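You operate a simulated robot arm through the tools that you are given. There is no shell and no other tool.

Carry out the task below with a simulated robot arm. There is one attempt and no reset: what you move stays moved.

Task
Find the wobble with the calipers at 0.5 and true the chalked spoke.
Fine: one full round; gauge on; red key, back in its place; open the calipers to 3 again.

It is judged by the outcome, as a careful person would: the job done as asked, and still so three seconds after it is handed in. It fails if anything else is knocked over, pushed out of place, dropped, spilled or broken.

Robot
A 7-joint arm with a two-finger parallel gripper, fixed in place. Base frame: the origin is on the floor under the middle of its stand, x ahead of it, y to its left, z up. Units: m, rad, N and s.
With the tool pointing down near the work surface it reaches from about 0.1 to 0.84 m from the base axis. Its first joint turns from -2.897 to 2.897 rad. Payload 1.57 kg.
Tool frame: the origin (TCP) lies between the finger pads and is the grasp point; the fingertips stand 0.03 m ahead of it; z points along the fingers, y is the line along which they close. Largest opening 0.11 m; finger width 0.024, thickness 0.012; the body of the gripper, 0.048 by 0.112 m, starts 0.078 m behind the TCP.
Orientation is that of the tool frame in the base frame, as a unit quaternion [w, x, y, z]. With the fingers straight down and closing along the base's y, the tool's x points along the base's -x, its y along +y and its z along -z.

Tools
- The arm moves only by the tool play_rows. Its argument "rows" is a list of rows, each an object (a shift or turn left out is 0, a gripper value left out holds the last) with "hand": the closure, from 0 (fully open) to 1 (shut); "dp": the shift along the tool's x, y, z in m, a list of three; "delta_rot": the turn, a rotation vector about the tool's x, y, z in rad, a list of three. In form: [{"hand": hand, "dp": [tx, ty, tz], "delta_rot": [wx, wy, wz]}, ...]. A call has 1 to 20 rows; each row is the pose to reach, as a shift and turn from the pose commanded when the call began, along the tool's axes at that moment. A row lasts 0.2 s, in which the tool goes at most 0.05 m and 0.15 rad; a call with a longer step from one row to the next is refused whole, and so is a gripper value outside its range. A pose out of reach is approached as far as the arm can. The call stops where the force on the tool passes 40 N (or 10 N more than at its start, if that is more) or the arm is blocked; 0.2 s more then pass. The fingers move at their own pace (about 0.108 m/s each) and stop on an object; they squeeze with about 26 N. The grip force told is the motor's: it shows also when the fingers shut on nothing. Time passes only in rows, and 0.2 s behind the last, so rows that repeat a pose let the fingers close. The reply holds the time, the measured pose of the TCP, the force on the tool along the base axes, the opening and the grip force, in the units named above and with some noise, with the torque about the TCP (base axes, N m) and any sound that the robot's microphone picked up.
- Cameras (640 x 400 px; columns grow to the right, rows downward): "scene" is now at [0.4559, 0.1133, 1.5029]; the picture's right is [-0.96, -0.29, 0.00], its down [-0.14, 0.47, -0.87] and it looks along [0.25, -0.84, -0.49] (base axes); focal length 214 px, centre (320, 200). "wrist" rides on the gripper at [0.07, 0.016, -0.141] in the tool frame; the picture's right is [-0.23, 0.97, 0.00], its down [-0.86, -0.20, -0.48] and it looks along [-0.47, -0.11, 0.88] (tool axes); focal length 222 px, centre (320, 200). There is no depth. A picture from a camera that has moved, and an enlarged one, comes with that camera's place and axes in the base frame and with its lens. The place of the scene camera against the robot may be out by one fixed shift of up to 0.012 m in any direction.
- camera(camera): a new picture of that camera. The clock stands still meanwhile.
- lift_body(by): slides the trunk up (or, below 0, down) by that many m; the arm and the scene camera ride with it, the base frame stays. It gives what a move gives, with no picture.
- aim_head(pan, tilt): turns the head with the scene camera to pan (to the left, within 1.798 rad either way) and tilt (down, from -0.506 to 1.204), counted from straight ahead of the robot. It gives what a move gives.
- close_up(camera, box): a new picture of the part [left, top, right, bottom] of that camera's present view, enlarged. The clock stands still meanwhile.
- hand_in(): hands the job in; it is judged then, once.

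Nothing tells you positions but the pictures and the camera data. Unless the task says otherwise, let go and move clear before handing in.

The tools are called after "Call:" as a command line: name --argument value ..., lists and objects as JSON in quotes. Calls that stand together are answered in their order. play_rows: Moves the arm, as the interface text tells. Its arguments: {"type":"object","properties":{"rows":{"type":"array","items":{"type":"object","properties":{"hand":{"type":"number"},"dp":{"type":"array","items":{"type":"number"}},"delta_rot":{"type":"array","items":{"type":"number"}}}}}},"required":["rows"]} The other tools are called the same way: lift_body (by) moves the trunk up or down; aim_head (pan, tilt) turns the head that bears the scene camera; camera (camera) takes a picture; close_up (camera, box) takes an enlarged picture of a part of a camera's view; hand_in () hands the job in.

At the start:

```text
t: 0.0
eef_pos: [0.5027, -0.2893, 1.4926]
orientation: [-0.005, 0.001, 1.0, 0.0]
wrist_force: [-0.3, -0.3, -0.1]
torque: [-0.04, 0.04, 0.0]
opening: 0.1099
gripper_force: 0.0
trunk travel left (down, up): [-0.525, 0.085]
head pan, tilt (commanded): [-1.274, 0.51]
```

scene: 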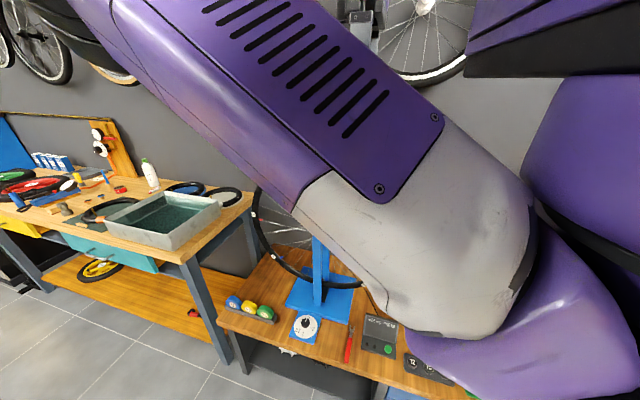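
wrist: 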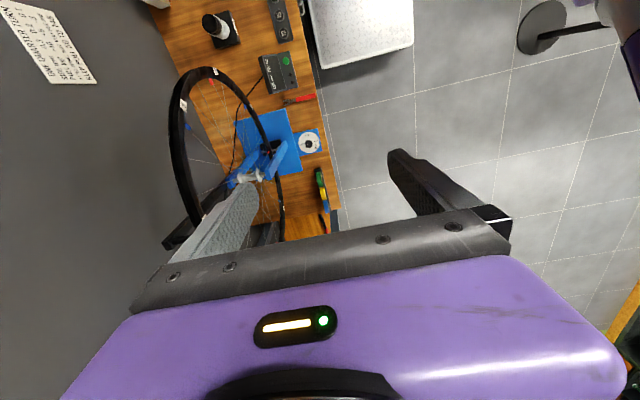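

The arm blocks much of the scene view; I can see a bench with a blue truing stand holding a wheel, a dial, colored keys, a gauge box with a green button, and a card on the wall. I'll look closer at these before moving anything.

Call:
close_up --camera "wrist" --box '[140, 0, 340, 250]'

Call:
close_up --camera "scene" --box '[210, 240, 480, 400]'

Call:
close_up --camera "wrist" --box '[0, 0, 120, 100]'

```text
1.60 times, centred on (240, 125) of wrist
camera zoom: at [0.4347, -0.2726, 1.6338], right [0.23, 0.97, 0.0], down [0.86, -0.2, 0.47], along [0.46, -0.11, -0.88], focal length 355 px, centre (448, 320)
```

zoom: 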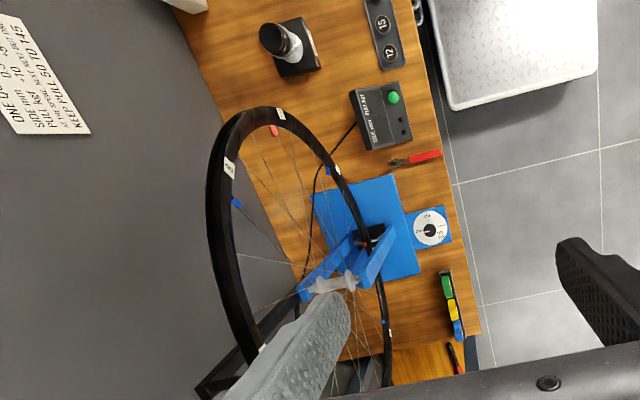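

```text
2.37 times, centred on (345, 320) of scene
camera zoom: at [0.4559, 0.1133, 1.5029], right [-0.96, -0.29, 0.0], down [-0.14, 0.47, -0.87], along [0.25, -0.84, -0.49], focal length 508 px, centre (261, -84)
```

zoom: 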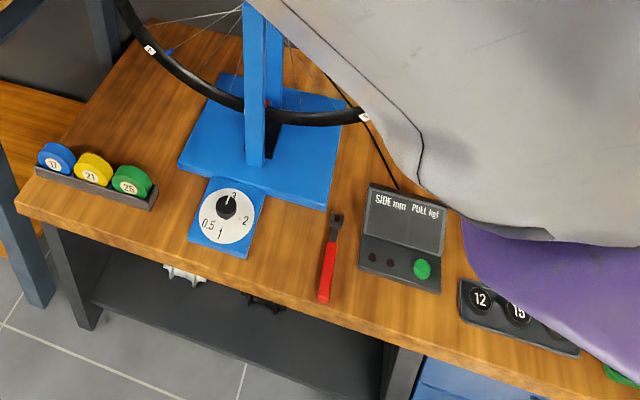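

```text
4.00 times, centred on (60, 50) of wrist
camera zoom: at [0.4347, -0.2726, 1.6338], right [0.23, 0.97, 0.0], down [0.86, -0.2, 0.47], along [0.46, -0.11, -0.88], focal length 888 px, centre (1360, 800)
```

zoom: 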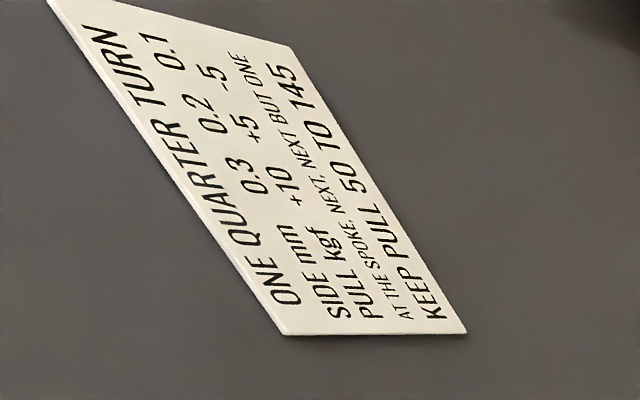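

The wall card says what a quarter turn does; I need a clearer view of everything. I'll draw the hand back toward the base (well above the bench) to uncover the scene camera.

Call:
play_rows --rows '[{"dp": [0.04, 0, 0]}, {"dp": [0.08, 0, 0]}, {"dp": [0.12, 0, 0]}, {"dp": [0.16, 0, 0]}, {"dp": [0.2, 0, 0]}]'

Call:
camera --camera "scene"

Call:
camera --camera "wrist"

```text
t: 0.8
eef_pos: [0.4063, -0.2894, 1.4882]
orientation: [-0.021, -0.006, 1.0, 0.005]
wrist_force: [9.0, 2.2, 2.6]
torque: [-0.02, 0.79, -0.52]
opening: 0.1099
gripper_force: 0.0
trunk travel left (down, up): [-0.525, 0.085]
head pan, tilt (commanded): [-1.274, 0.51]
stopped in row 4: the force on the tool passed its limit at 152 N (the readings are from after the stop); the commanded pose is now the measured one
```

```text
taken
camera scene: at [0.4561, 0.1136, 1.5027], right [-0.96, -0.29, 0.0], down [-0.14, 0.47, -0.87], along [0.25, -0.84, -0.49], focal length 214 px, centre (320, 200)
```

scene: 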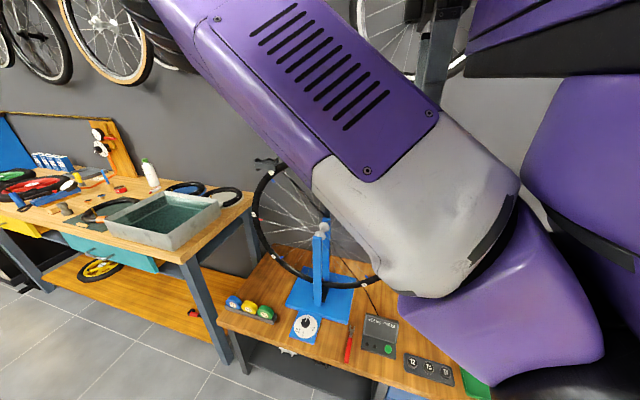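

```text
taken
camera wrist: at [0.343, -0.2746, 1.6324], right [0.22, 0.98, 0.0], down [0.88, -0.2, 0.44], along [0.43, -0.09, -0.9], focal length 222 px, centre (320, 200)
```

wrist: 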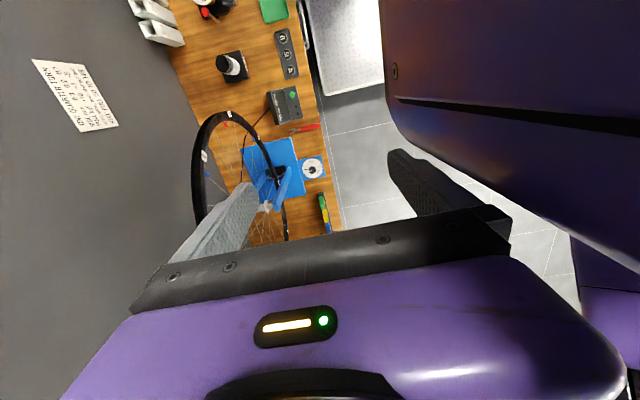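

The hand touched the robot's own body when drawn back, so I'm moving it forward again off it. Then I'll look from there at the card and bench.

Call:
play_rows --rows '[{"dp": [-0.04, 0, 0]}, {"dp": [-0.06, -0.03, 0]}, {"dp": [-0.06, -0.06, 0], "delta_rot": [0, 0, 0]}]'

Call:
camera --camera "wrist"

Call:
close_up --camera "wrist" --box '[0, 0, 160, 160]'

Call:
close_up --camera "wrist" --box '[140, 0, 340, 250]'

```text
t: 1.6
eef_pos: [0.4653, -0.3496, 1.487]
orientation: [-0.019, -0.005, 1.0, 0.003]
wrist_force: [0.5, 0.7, 0.3]
torque: [-0.03, 0.01, -0.01]
opening: 0.1099
gripper_force: 0.1
trunk travel left (down, up): [-0.525, 0.085]
head pan, tilt (commanded): [-1.274, 0.51]
```

```text
taken
camera wrist: at [0.4013, -0.3343, 1.6304], right [0.22, 0.98, 0.0], down [0.87, -0.2, 0.44], along [0.43, -0.1, -0.9], focal length 222 px, centre (320, 200)
```

wrist: 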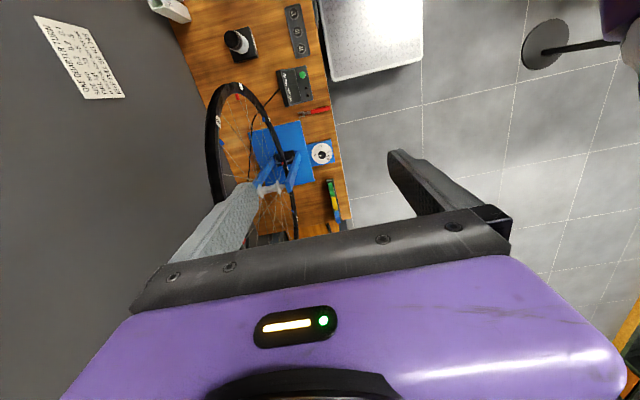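

```text
2.50 times, centred on (80, 80) of wrist
camera zoom: at [0.4013, -0.3343, 1.6304], right [0.22, 0.98, 0.0], down [0.87, -0.2, 0.44], along [0.43, -0.1, -0.9], focal length 555 px, centre (920, 500)
```

zoom: 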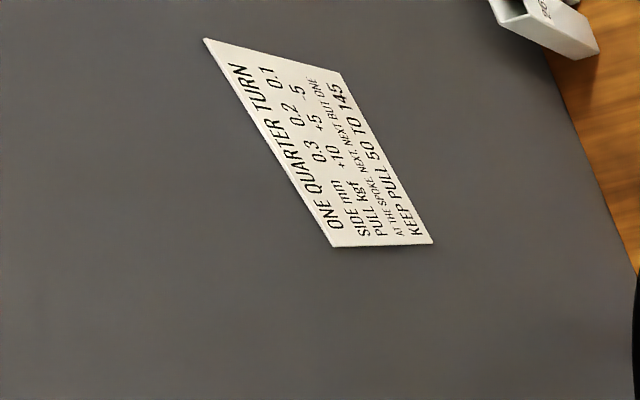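

```text
1.60 times, centred on (240, 125) of wrist
camera zoom: at [0.4013, -0.3343, 1.6304], right [0.22, 0.98, 0.0], down [0.87, -0.2, 0.44], along [0.43, -0.1, -0.9], focal length 355 px, centre (448, 320)
```

zoom: 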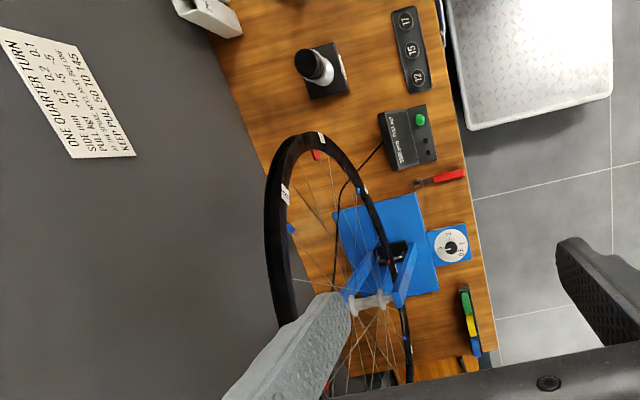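

The card and bench are visible now. I'll zoom in on the wheel, the dial, keys and the card for detail.

Call:
close_up --camera "wrist" --box '[200, 70, 300, 170]'

Call:
close_up --camera "wrist" --box '[30, 10, 130, 100]'

Call:
close_up --camera "wrist" --box '[270, 0, 350, 120]'

Call:
close_up --camera "wrist" --box '[250, 120, 350, 240]'

Call:
close_up --camera "scene" --box '[220, 140, 400, 320]'

```text
4.00 times, centred on (250, 120) of wrist
camera zoom: at [0.4013, -0.3343, 1.6304], right [0.22, 0.98, 0.0], down [0.87, -0.2, 0.44], along [0.43, -0.1, -0.9], focal length 888 px, centre (600, 520)
```

zoom: 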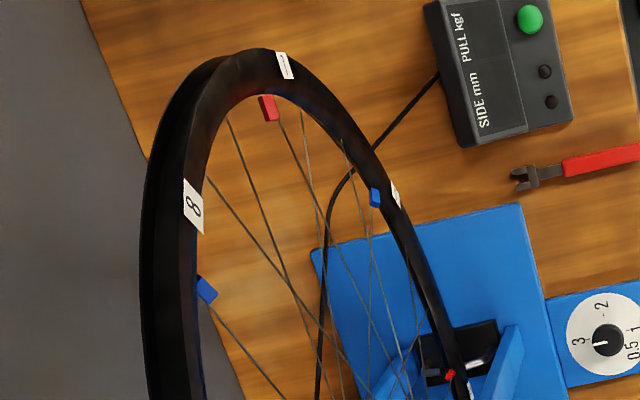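

```text
4.44 times, centred on (80, 55) of wrist
camera zoom: at [0.4013, -0.3343, 1.6304], right [0.22, 0.98, 0.0], down [0.87, -0.2, 0.44], along [0.43, -0.1, -0.9], focal length 987 px, centre (1387, 844)
```

zoom: 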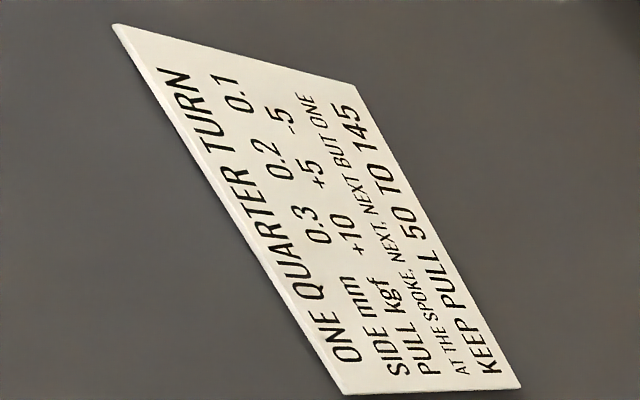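

```text
3.33 times, centred on (310, 60) of wrist
camera zoom: at [0.4013, -0.3343, 1.6304], right [0.22, 0.98, 0.0], down [0.87, -0.2, 0.44], along [0.43, -0.1, -0.9], focal length 740 px, centre (353, 667)
```

zoom: 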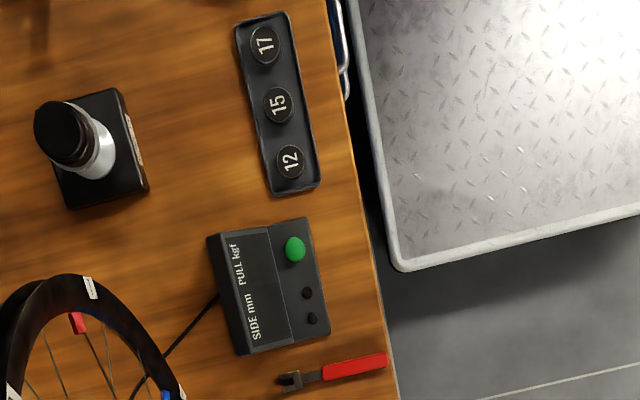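

```text
3.33 times, centred on (300, 180) of wrist
camera zoom: at [0.4013, -0.3343, 1.6304], right [0.22, 0.98, 0.0], down [0.87, -0.2, 0.44], along [0.43, -0.1, -0.9], focal length 740 px, centre (387, 267)
```

zoom: 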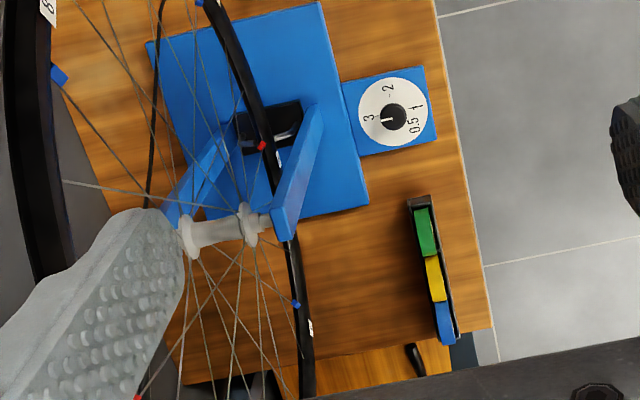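

```text
2.22 times, centred on (310, 230) of scene
camera zoom: at [0.4559, 0.114, 1.5028], right [-0.96, -0.29, 0.0], down [-0.14, 0.47, -0.87], along [0.26, -0.84, -0.49], focal length 477 px, centre (342, 133)
```

zoom: 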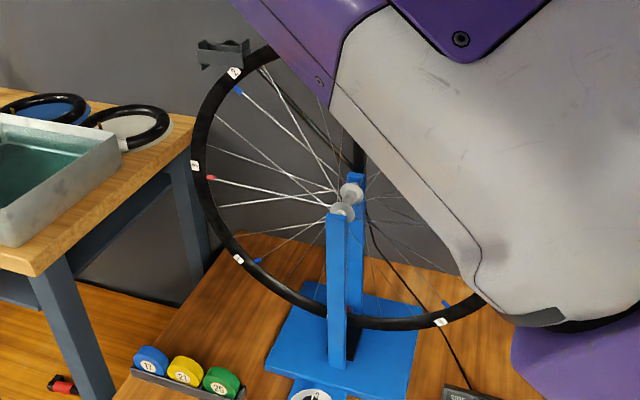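

The bench top works out to z ≈ 0.57, the dial near (0.67, -0.39), and the hub near (0.655, -0.557, 0.963) with the axle roughly along y. I'll lower the trunk a bit so the arm works at a better height, then look at the wheel face.

Call:
lift_body --by -0.2

Call:
camera --camera "wrist"

Call:
camera --camera "scene"

```text
t: 3.8
eef_pos: [0.4653, -0.3502, 1.287]
orientation: [-0.019, -0.005, 1.0, 0.005]
wrist_force: [0.7, 0.1, -0.5]
torque: [0.01, 0.02, -0.01]
opening: 0.1099
gripper_force: 0.0
trunk travel left (down, up): [-0.325, 0.285]
head pan, tilt (commanded): [-1.274, 0.51]
```

```text
taken
camera wrist: at [0.4009, -0.3349, 1.4303], right [0.22, 0.98, 0.0], down [0.88, -0.2, 0.44], along [0.43, -0.1, -0.9], focal length 222 px, centre (320, 200)
```

wrist: 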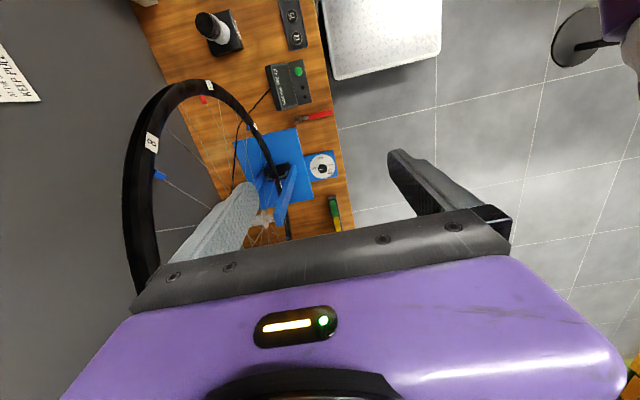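

```text
taken
camera scene: at [0.4559, 0.1133, 1.3029], right [-0.96, -0.29, 0.0], down [-0.14, 0.47, -0.87], along [0.25, -0.84, -0.49], focal length 214 px, centre (320, 200)
```

scene: 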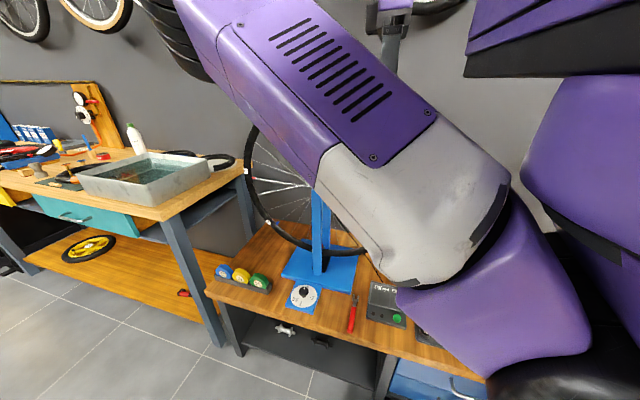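

The gripper is clear of everything. I'll yaw the hand a quarter turn so the wrist camera's "up" faces the wheel, before pitching it to look at the wheel face.

Call:
play_rows --rows '[{"delta_rot": [0, 0, -0.14]}, {"delta_rot": [0, 0, -0.28]}, {"delta_rot": [0, 0, -0.42]}, {"delta_rot": [0, 0, -0.56]}, {"delta_rot": [0, 0, -0.7]}, {"delta_rot": [0, 0, -0.84]}, {"delta_rot": [0, 0, -0.98]}, {"delta_rot": [0, 0, -1.12]}, {"delta_rot": [0, 0, -1.26]}, {"delta_rot": [0, 0, -1.4]}, {"delta_rot": [0, 0, -1.54]}]'

Call:
camera --camera "wrist"

Call:
camera --camera "scene"

```text
t: 6.2
eef_pos: [0.4706, -0.35, 1.2772]
orientation: [-0.024, -0.7, 0.713, 0.033]
wrist_force: [-0.1, -1.0, 0.3]
torque: [0.02, -0.03, 0.01]
opening: 0.1101
gripper_force: 0.1
trunk travel left (down, up): [-0.325, 0.285]
head pan, tilt (commanded): [-1.274, 0.51]
```

```text
taken
camera wrist: at [0.4652, -0.421, 1.419], right [-0.97, 0.24, 0.08], down [0.25, 0.85, 0.47], along [0.05, 0.48, -0.88], focal length 222 px, centre (320, 200)
```

wrist: 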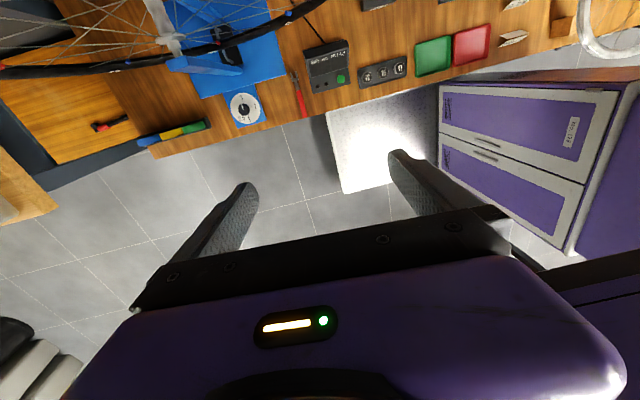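

```text
taken
camera scene: at [0.4559, 0.1133, 1.3029], right [-0.96, -0.29, 0.0], down [-0.14, 0.47, -0.87], along [0.25, -0.84, -0.49], focal length 214 px, centre (320, 200)
```

scene: 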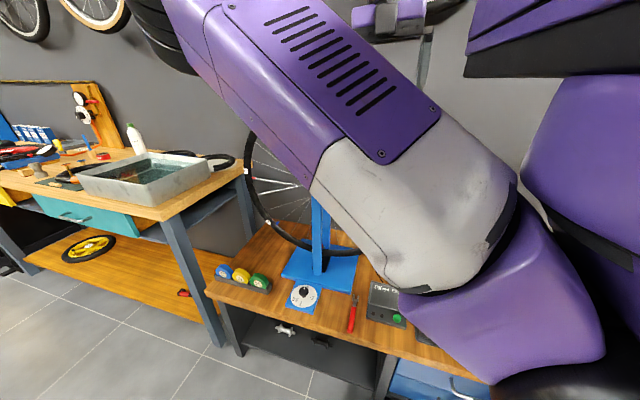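

Now the bench front is visible. I'll pitch the hand up toward the wheel while backing away from it, for a front view of the wheel.

Call:
play_rows --rows '[{"dp": [-0.02, 0, 0], "delta_rot": [0, 0.12, 0]}, {"dp": [-0.04, 0, 0], "delta_rot": [0, 0.24, 0]}, {"dp": [-0.06, 0, 0], "delta_rot": [0, 0.36, 0]}, {"dp": [-0.08, 0, 0], "delta_rot": [0, 0.48, 0]}, {"dp": [-0.1, 0, 0], "delta_rot": [0, 0.6, 0]}, {"dp": [-0.1, 0, 0], "delta_rot": [0, 0.72, 0]}, {"dp": [-0.1, 0, 0], "delta_rot": [0, 0.84, 0]}]'

Call:
camera --camera "wrist"

Call:
camera --camera "scene"

```text
t: 7.8
eef_pos: [0.466, -0.251, 1.2871]
orientation: [-0.302, -0.645, 0.649, -0.27]
wrist_force: [-0.2, -0.9, 0.9]
torque: [0.05, -0.01, 0.0]
opening: 0.1099
gripper_force: 0.2
trunk travel left (down, up): [-0.325, 0.285]
head pan, tilt (commanded): [-1.274, 0.51]
```

```text
taken
camera wrist: at [0.4578, -0.192, 1.4341], right [-0.98, 0.17, -0.13], down [0.21, 0.93, -0.32], along [0.06, -0.34, -0.94], focal length 222 px, centre (320, 200)
```

wrist: 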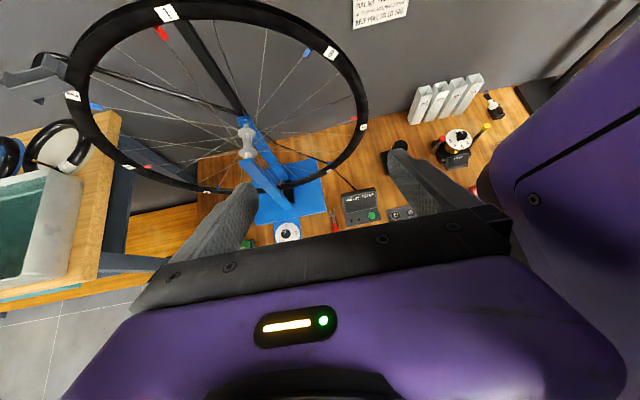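

```text
taken
camera scene: at [0.4558, 0.113, 1.3029], right [-0.96, -0.29, 0.0], down [-0.14, 0.47, -0.87], along [0.25, -0.84, -0.49], focal length 214 px, centre (320, 200)
```

scene: 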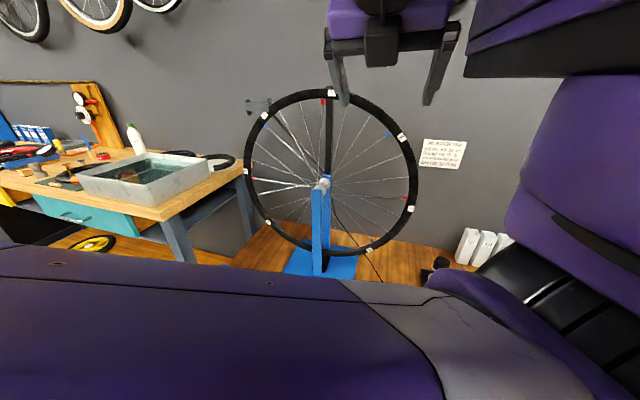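

Now the whole wheel is visible, with numbered stickers 1–8 and coloured nipples, plus the card. Zooming in to find the chalk mark.

Call:
close_up --camera "scene" --box '[235, 80, 435, 290]'

Call:
close_up --camera "scene" --box '[240, 80, 340, 180]'

Call:
close_up --camera "scene" --box '[330, 80, 430, 180]'

Call:
close_up --camera "scene" --box '[240, 170, 340, 270]'

Call:
close_up --camera "scene" --box '[330, 170, 430, 270]'

Call:
close_up --camera "wrist" --box '[60, 0, 380, 240]'

Call:
close_up --camera "wrist" --box '[340, 60, 520, 240]'

```text
1.90 times, centred on (335, 185) of scene
camera zoom: at [0.4558, 0.113, 1.3029], right [-0.96, -0.29, 0.0], down [-0.14, 0.47, -0.87], along [0.25, -0.84, -0.49], focal length 408 px, centre (291, 229)
```

zoom: 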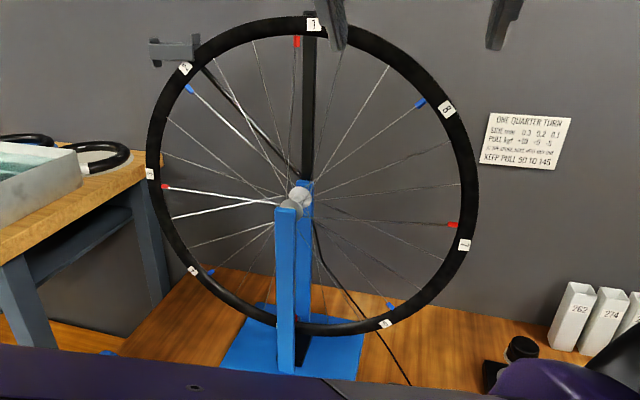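

```text
4.00 times, centred on (290, 130) of scene
camera zoom: at [0.4558, 0.113, 1.3029], right [-0.96, -0.29, 0.0], down [-0.14, 0.47, -0.87], along [0.25, -0.84, -0.49], focal length 858 px, centre (440, 480)
```

zoom: 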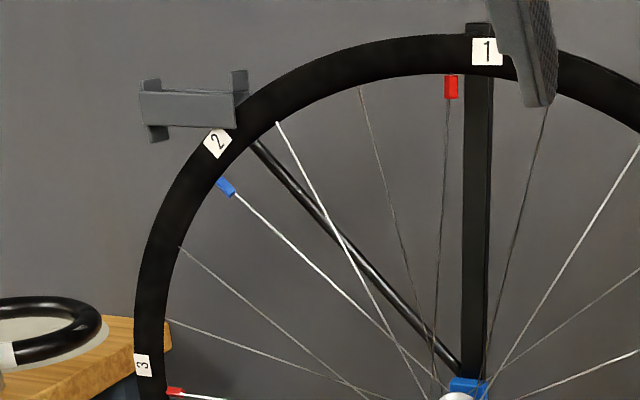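

```text
4.00 times, centred on (380, 130) of scene
camera zoom: at [0.4558, 0.113, 1.3029], right [-0.96, -0.29, 0.0], down [-0.14, 0.47, -0.87], along [0.25, -0.84, -0.49], focal length 858 px, centre (80, 480)
```

zoom: 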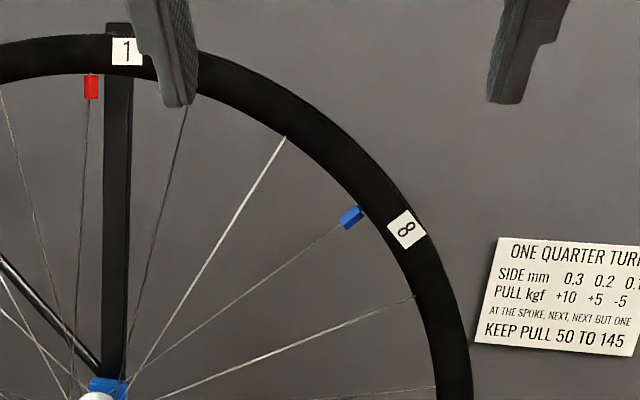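

```text
4.00 times, centred on (290, 220) of scene
camera zoom: at [0.4558, 0.113, 1.3029], right [-0.96, -0.29, 0.0], down [-0.14, 0.47, -0.87], along [0.25, -0.84, -0.49], focal length 858 px, centre (440, 120)
```

zoom: 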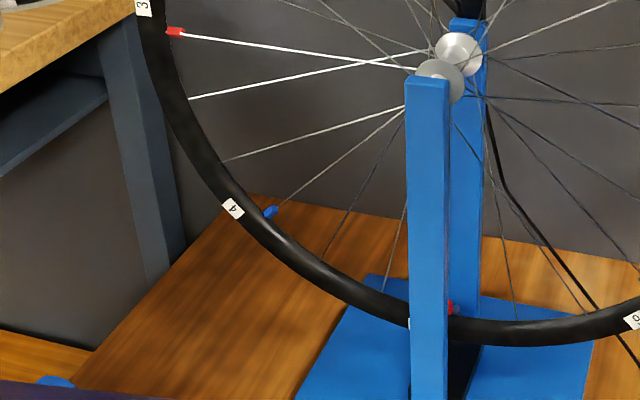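

```text
4.00 times, centred on (380, 220) of scene
camera zoom: at [0.4558, 0.113, 1.3029], right [-0.96, -0.29, 0.0], down [-0.14, 0.47, -0.87], along [0.25, -0.84, -0.49], focal length 858 px, centre (80, 120)
```

zoom: 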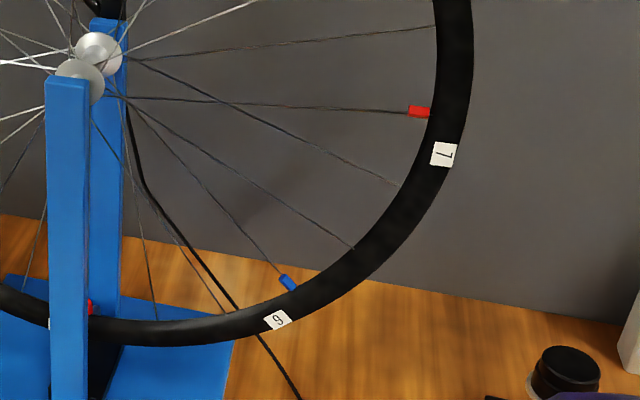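

```text
1.67 times, centred on (220, 120) of wrist
camera zoom: at [0.4578, -0.192, 1.4341], right [-0.98, 0.17, -0.13], down [0.21, 0.93, -0.32], along [0.06, -0.34, -0.94], focal length 370 px, centre (487, 333)
```

zoom: 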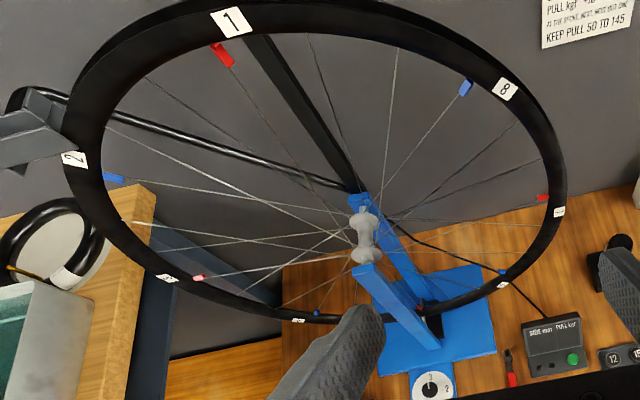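

```text
2.22 times, centred on (430, 150) of wrist
camera zoom: at [0.4578, -0.192, 1.4341], right [-0.98, 0.17, -0.13], down [0.21, 0.93, -0.32], along [0.06, -0.34, -0.94], focal length 494 px, centre (76, 311)
```

zoom: 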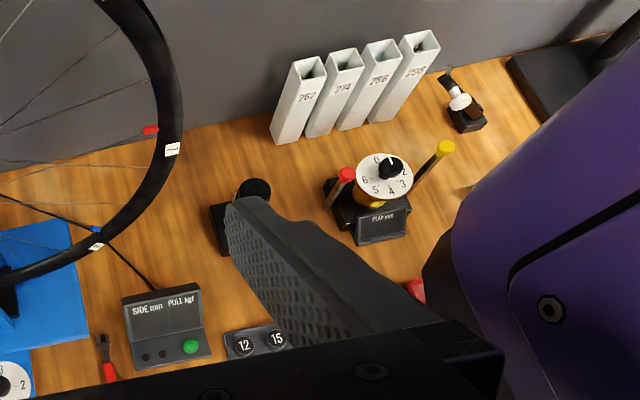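

Eight labelled nipples: odd ones red, even ones blue. Nipple 3 looks paler than the others; I'll zoom in hard on each to find the chalk.

Call:
close_up --camera "wrist" --box '[120, 140, 190, 190]'

Call:
close_up --camera "wrist" --box '[80, 80, 150, 130]'

Call:
close_up --camera "wrist" --box '[150, 10, 220, 60]'

Call:
close_up --camera "wrist" --box '[280, 30, 350, 80]'

Call:
close_up --camera "wrist" --box '[320, 100, 390, 150]'

Call:
close_up --camera "wrist" --box '[250, 140, 320, 200]'

Call:
close_up --camera "scene" --box '[235, 155, 285, 195]'

Call:
close_up --camera "scene" --box '[250, 100, 300, 140]'

Call:
close_up --camera "scene" --box '[280, 205, 360, 270]'

```text
8.00 times, centred on (155, 165) of wrist
camera zoom: at [0.4578, -0.192, 1.4341], right [-0.98, 0.17, -0.13], down [0.21, 0.93, -0.32], along [0.06, -0.34, -0.94], focal length 1777 px, centre (1640, 480)
```

zoom: 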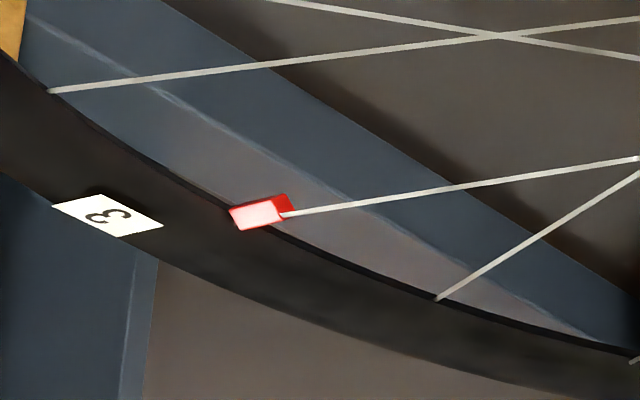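

```text
8.00 times, centred on (115, 105) of wrist
camera zoom: at [0.4578, -0.192, 1.4341], right [-0.98, 0.17, -0.13], down [0.21, 0.93, -0.32], along [0.06, -0.34, -0.94], focal length 1777 px, centre (1960, 960)
```

zoom: 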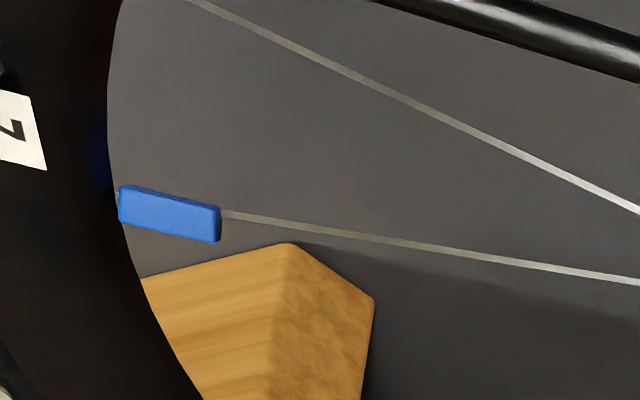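

```text
8.00 times, centred on (185, 35) of wrist
camera zoom: at [0.4578, -0.192, 1.4341], right [-0.98, 0.17, -0.13], down [0.21, 0.93, -0.32], along [0.06, -0.34, -0.94], focal length 1777 px, centre (1400, 1520)
```

zoom: 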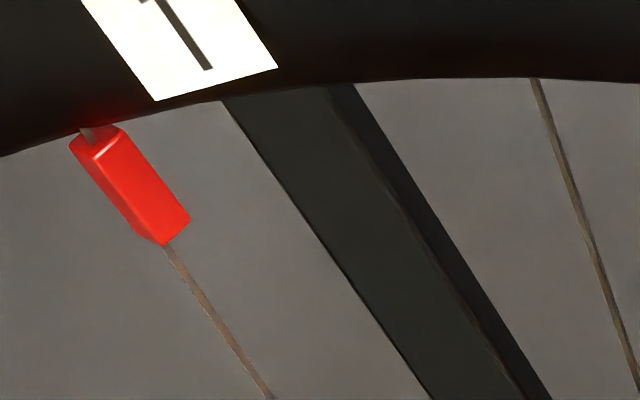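

```text
8.00 times, centred on (315, 55) of wrist
camera zoom: at [0.4578, -0.192, 1.4341], right [-0.98, 0.17, -0.13], down [0.21, 0.93, -0.32], along [0.06, -0.34, -0.94], focal length 1777 px, centre (360, 1360)
```

zoom: 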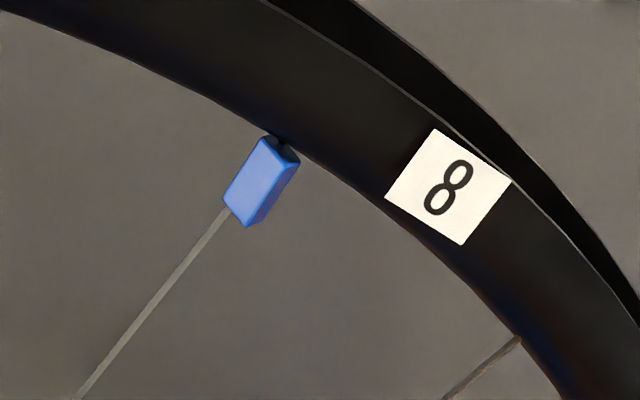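

```text
8.00 times, centred on (355, 125) of wrist
camera zoom: at [0.4578, -0.192, 1.4341], right [-0.98, 0.17, -0.13], down [0.21, 0.93, -0.32], along [0.06, -0.34, -0.94], focal length 1777 px, centre (40, 800)
```

zoom: 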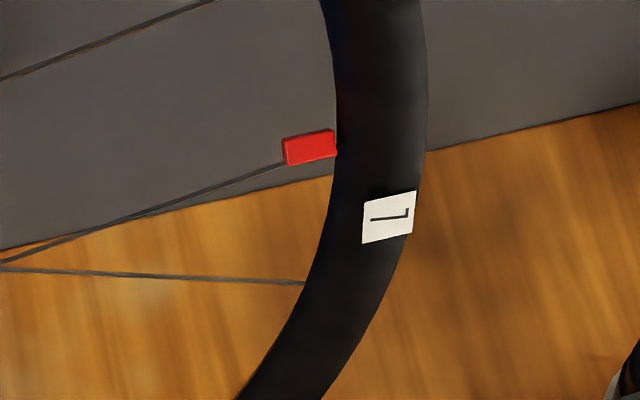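

```text
6.67 times, centred on (285, 170) of wrist
camera zoom: at [0.4578, -0.192, 1.4341], right [-0.98, 0.17, -0.13], down [0.21, 0.93, -0.32], along [0.06, -0.34, -0.94], focal length 1481 px, centre (553, 400)
```

zoom: 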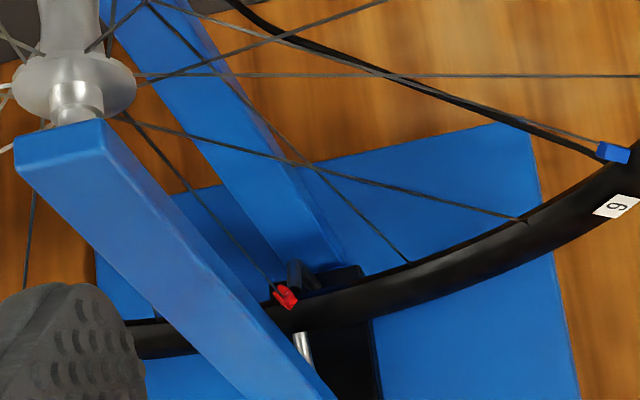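

```text
10.00 times, centred on (260, 175) of scene
camera zoom: at [0.4558, 0.113, 1.3029], right [-0.96, -0.29, 0.0], down [-0.14, 0.47, -0.87], along [0.25, -0.84, -0.49], focal length 2145 px, centre (920, 450)
```

zoom: 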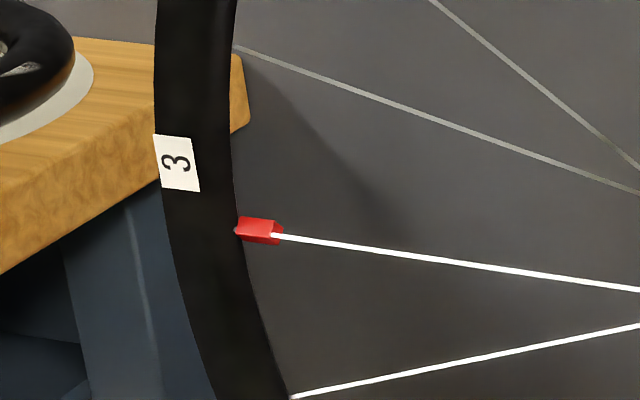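

```text
10.00 times, centred on (275, 120) of scene
camera zoom: at [0.4558, 0.113, 1.3029], right [-0.96, -0.29, 0.0], down [-0.14, 0.47, -0.87], along [0.25, -0.84, -0.49], focal length 2145 px, centre (770, 1000)
```

zoom: 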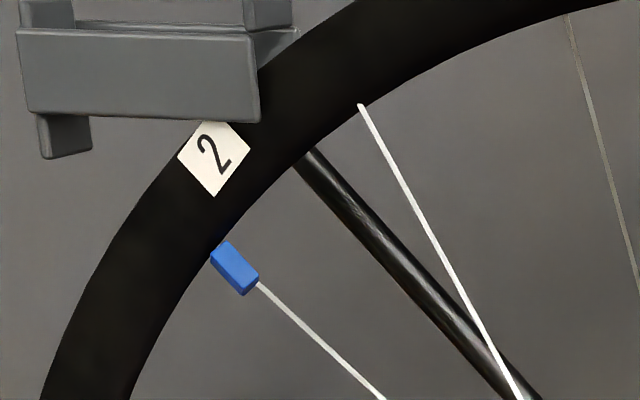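

```text
6.15 times, centred on (320, 238) of scene
camera zoom: at [0.4558, 0.113, 1.3029], right [-0.96, -0.29, 0.0], down [-0.14, 0.47, -0.87], along [0.25, -0.84, -0.49], focal length 1320 px, centre (320, -31)
```

zoom: 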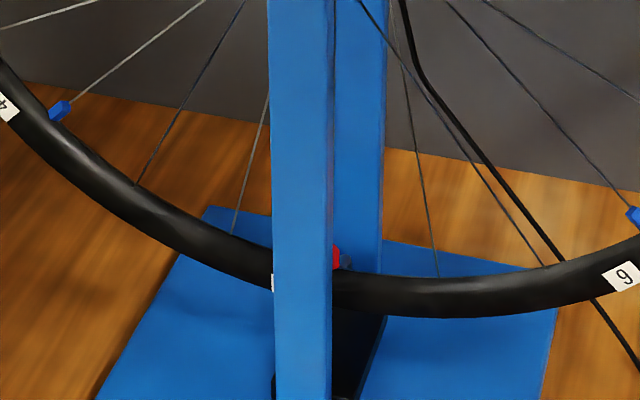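

None of the clearly visible nipples carries an obvious chalk mark; nipple 3 might just be a highlight, and 5 is hidden behind the upright. I'll zoom further on the rest from both cameras.

Call:
close_up --camera "wrist" --box '[190, 160, 270, 210]'

Call:
close_up --camera "wrist" --box '[200, 80, 300, 160]'

Call:
close_up --camera "wrist" --box '[230, 20, 330, 100]'

Call:
close_up --camera "wrist" --box '[130, 30, 230, 110]'

Call:
close_up --camera "scene" --box '[290, 160, 360, 210]'

Call:
close_up --camera "scene" --box '[350, 100, 420, 160]'

Call:
close_up --camera "scene" --box '[360, 160, 430, 260]'

```text
8.00 times, centred on (230, 185) of wrist
camera zoom: at [0.4578, -0.192, 1.4341], right [-0.98, 0.17, -0.13], down [0.21, 0.93, -0.32], along [0.06, -0.34, -0.94], focal length 1777 px, centre (1040, 320)
```

zoom: 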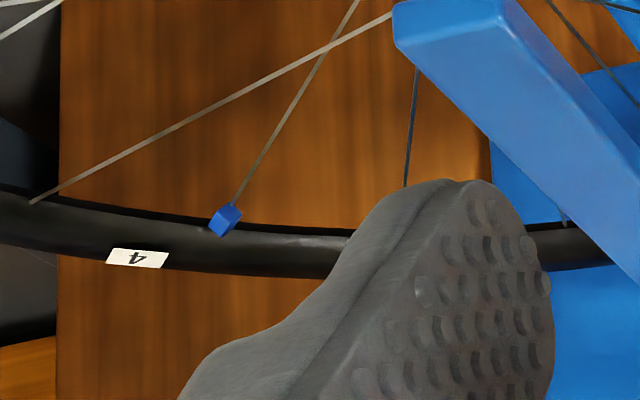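

```text
5.00 times, centred on (250, 120) of wrist
camera zoom: at [0.4578, -0.192, 1.4341], right [-0.98, 0.17, -0.13], down [0.21, 0.93, -0.32], along [0.06, -0.34, -0.94], focal length 1111 px, centre (670, 600)
```

zoom: 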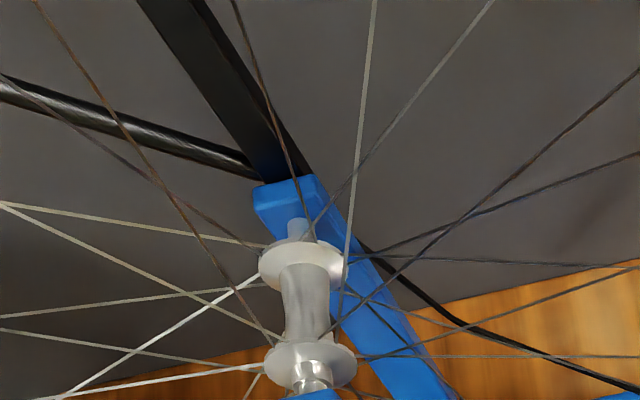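

```text
5.00 times, centred on (280, 60) of wrist
camera zoom: at [0.4578, -0.192, 1.4341], right [-0.98, 0.17, -0.13], down [0.21, 0.93, -0.32], along [0.06, -0.34, -0.94], focal length 1111 px, centre (520, 900)
```

zoom: 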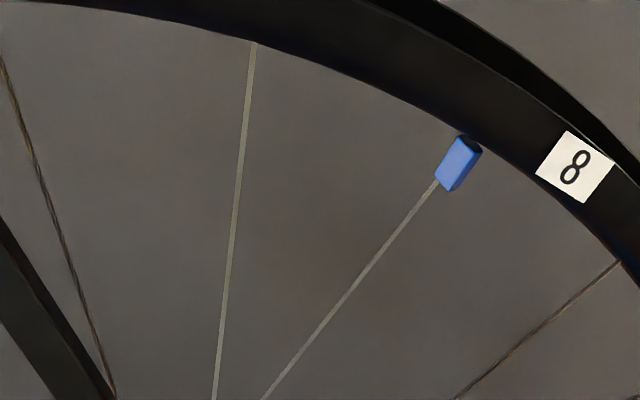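

```text
5.00 times, centred on (180, 70) of wrist
camera zoom: at [0.4578, -0.192, 1.4341], right [-0.98, 0.17, -0.13], down [0.21, 0.93, -0.32], along [0.06, -0.34, -0.94], focal length 1111 px, centre (1020, 850)
```

zoom: 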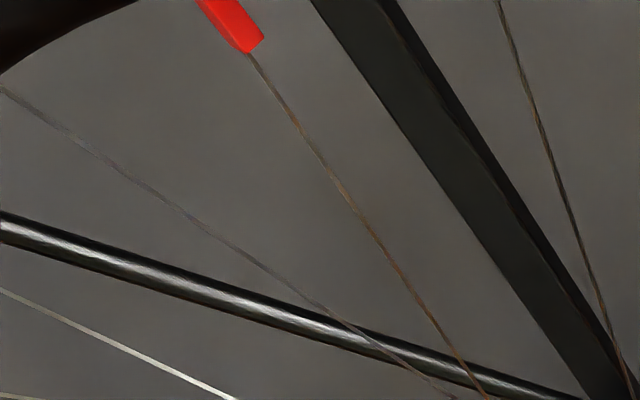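

```text
8.00 times, centred on (325, 185) of scene
camera zoom: at [0.4558, 0.113, 1.3029], right [-0.96, -0.29, 0.0], down [-0.14, 0.47, -0.87], along [0.25, -0.84, -0.49], focal length 1716 px, centre (280, 320)
```

zoom: 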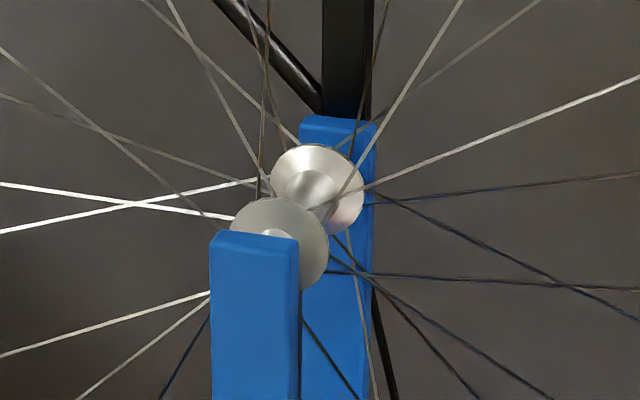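

```text
6.67 times, centred on (385, 130) of scene
camera zoom: at [0.4558, 0.113, 1.3029], right [-0.96, -0.29, 0.0], down [-0.14, 0.47, -0.87], along [0.25, -0.84, -0.49], focal length 1430 px, centre (-113, 667)
```

zoom: 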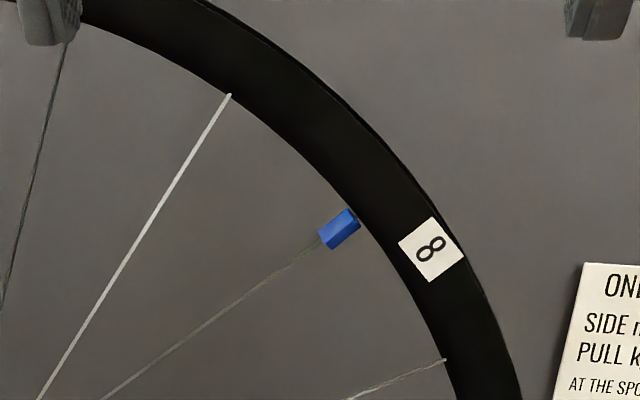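

```text
4.00 times, centred on (395, 210) of scene
camera zoom: at [0.4558, 0.113, 1.3029], right [-0.96, -0.29, 0.0], down [-0.14, 0.47, -0.87], along [0.25, -0.84, -0.49], focal length 858 px, centre (20, 160)
```

zoom: 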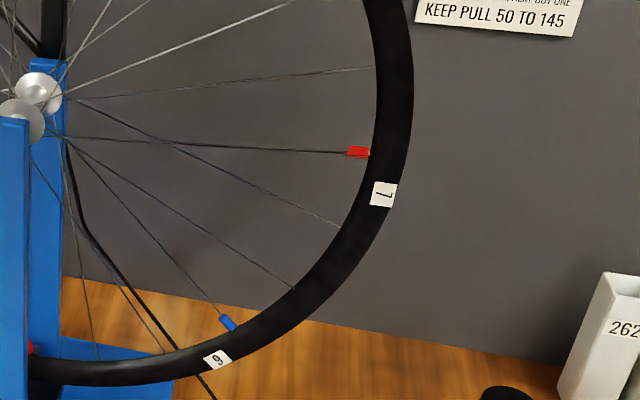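

I'll shift the hand lower and further along x, with more pitch, to look at nipples 3 and 5 from a different angle (staying ~0.2 m in front of the wheel).

Call:
play_rows --rows '[{"dp": [-0.024, -0.026, 0.021], "delta_rot": [0, 0.05, 0]}, {"dp": [-0.048, -0.052, 0.042], "delta_rot": [0, 0.1, 0]}, {"dp": [-0.072, -0.078, 0.063], "delta_rot": [0, 0.15, 0]}, {"dp": [-0.096, -0.104, 0.084], "delta_rot": [0, 0.2, 0]}, {"dp": [-0.12, -0.13, 0.105], "delta_rot": [0, 0.25, 0]}, {"dp": [-0.146, -0.158, 0.128], "delta_rot": [0, 0.3, 0]}]'

Call:
camera --camera "wrist"

Call:
camera --camera "scene"

```text
t: 9.2
eef_pos: [0.6176, -0.25, 1.0863]
orientation: [0.395, 0.597, -0.596, 0.364]
wrist_force: [-0.3, -0.9, -0.3]
torque: [0.0, -0.04, 0.04]
opening: 0.11
gripper_force: 0.0
trunk travel left (down, up): [-0.325, 0.285]
head pan, tilt (commanded): [-1.274, 0.51]
```

```text
taken
camera wrist: at [0.6092, -0.1507, 1.2094], right [-0.98, 0.12, -0.17], down [0.19, 0.79, -0.58], along [0.07, -0.6, -0.8], focal length 222 px, centre (320, 200)
```

wrist: 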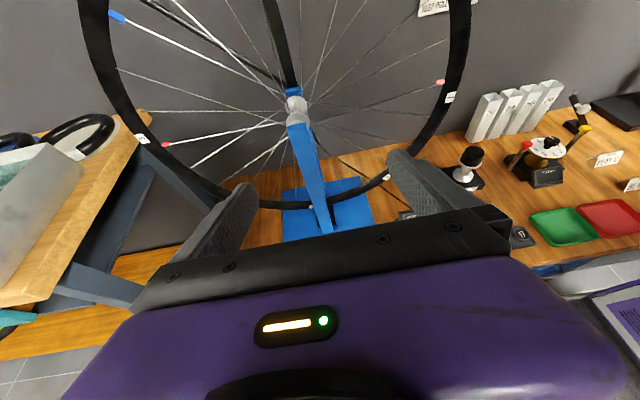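

```text
taken
camera scene: at [0.4557, 0.1132, 1.3031], right [-0.96, -0.29, 0.0], down [-0.14, 0.47, -0.87], along [0.25, -0.84, -0.49], focal length 214 px, centre (320, 200)
```

scene: 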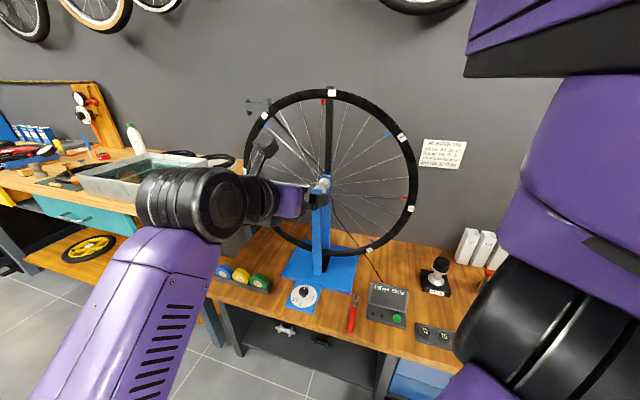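

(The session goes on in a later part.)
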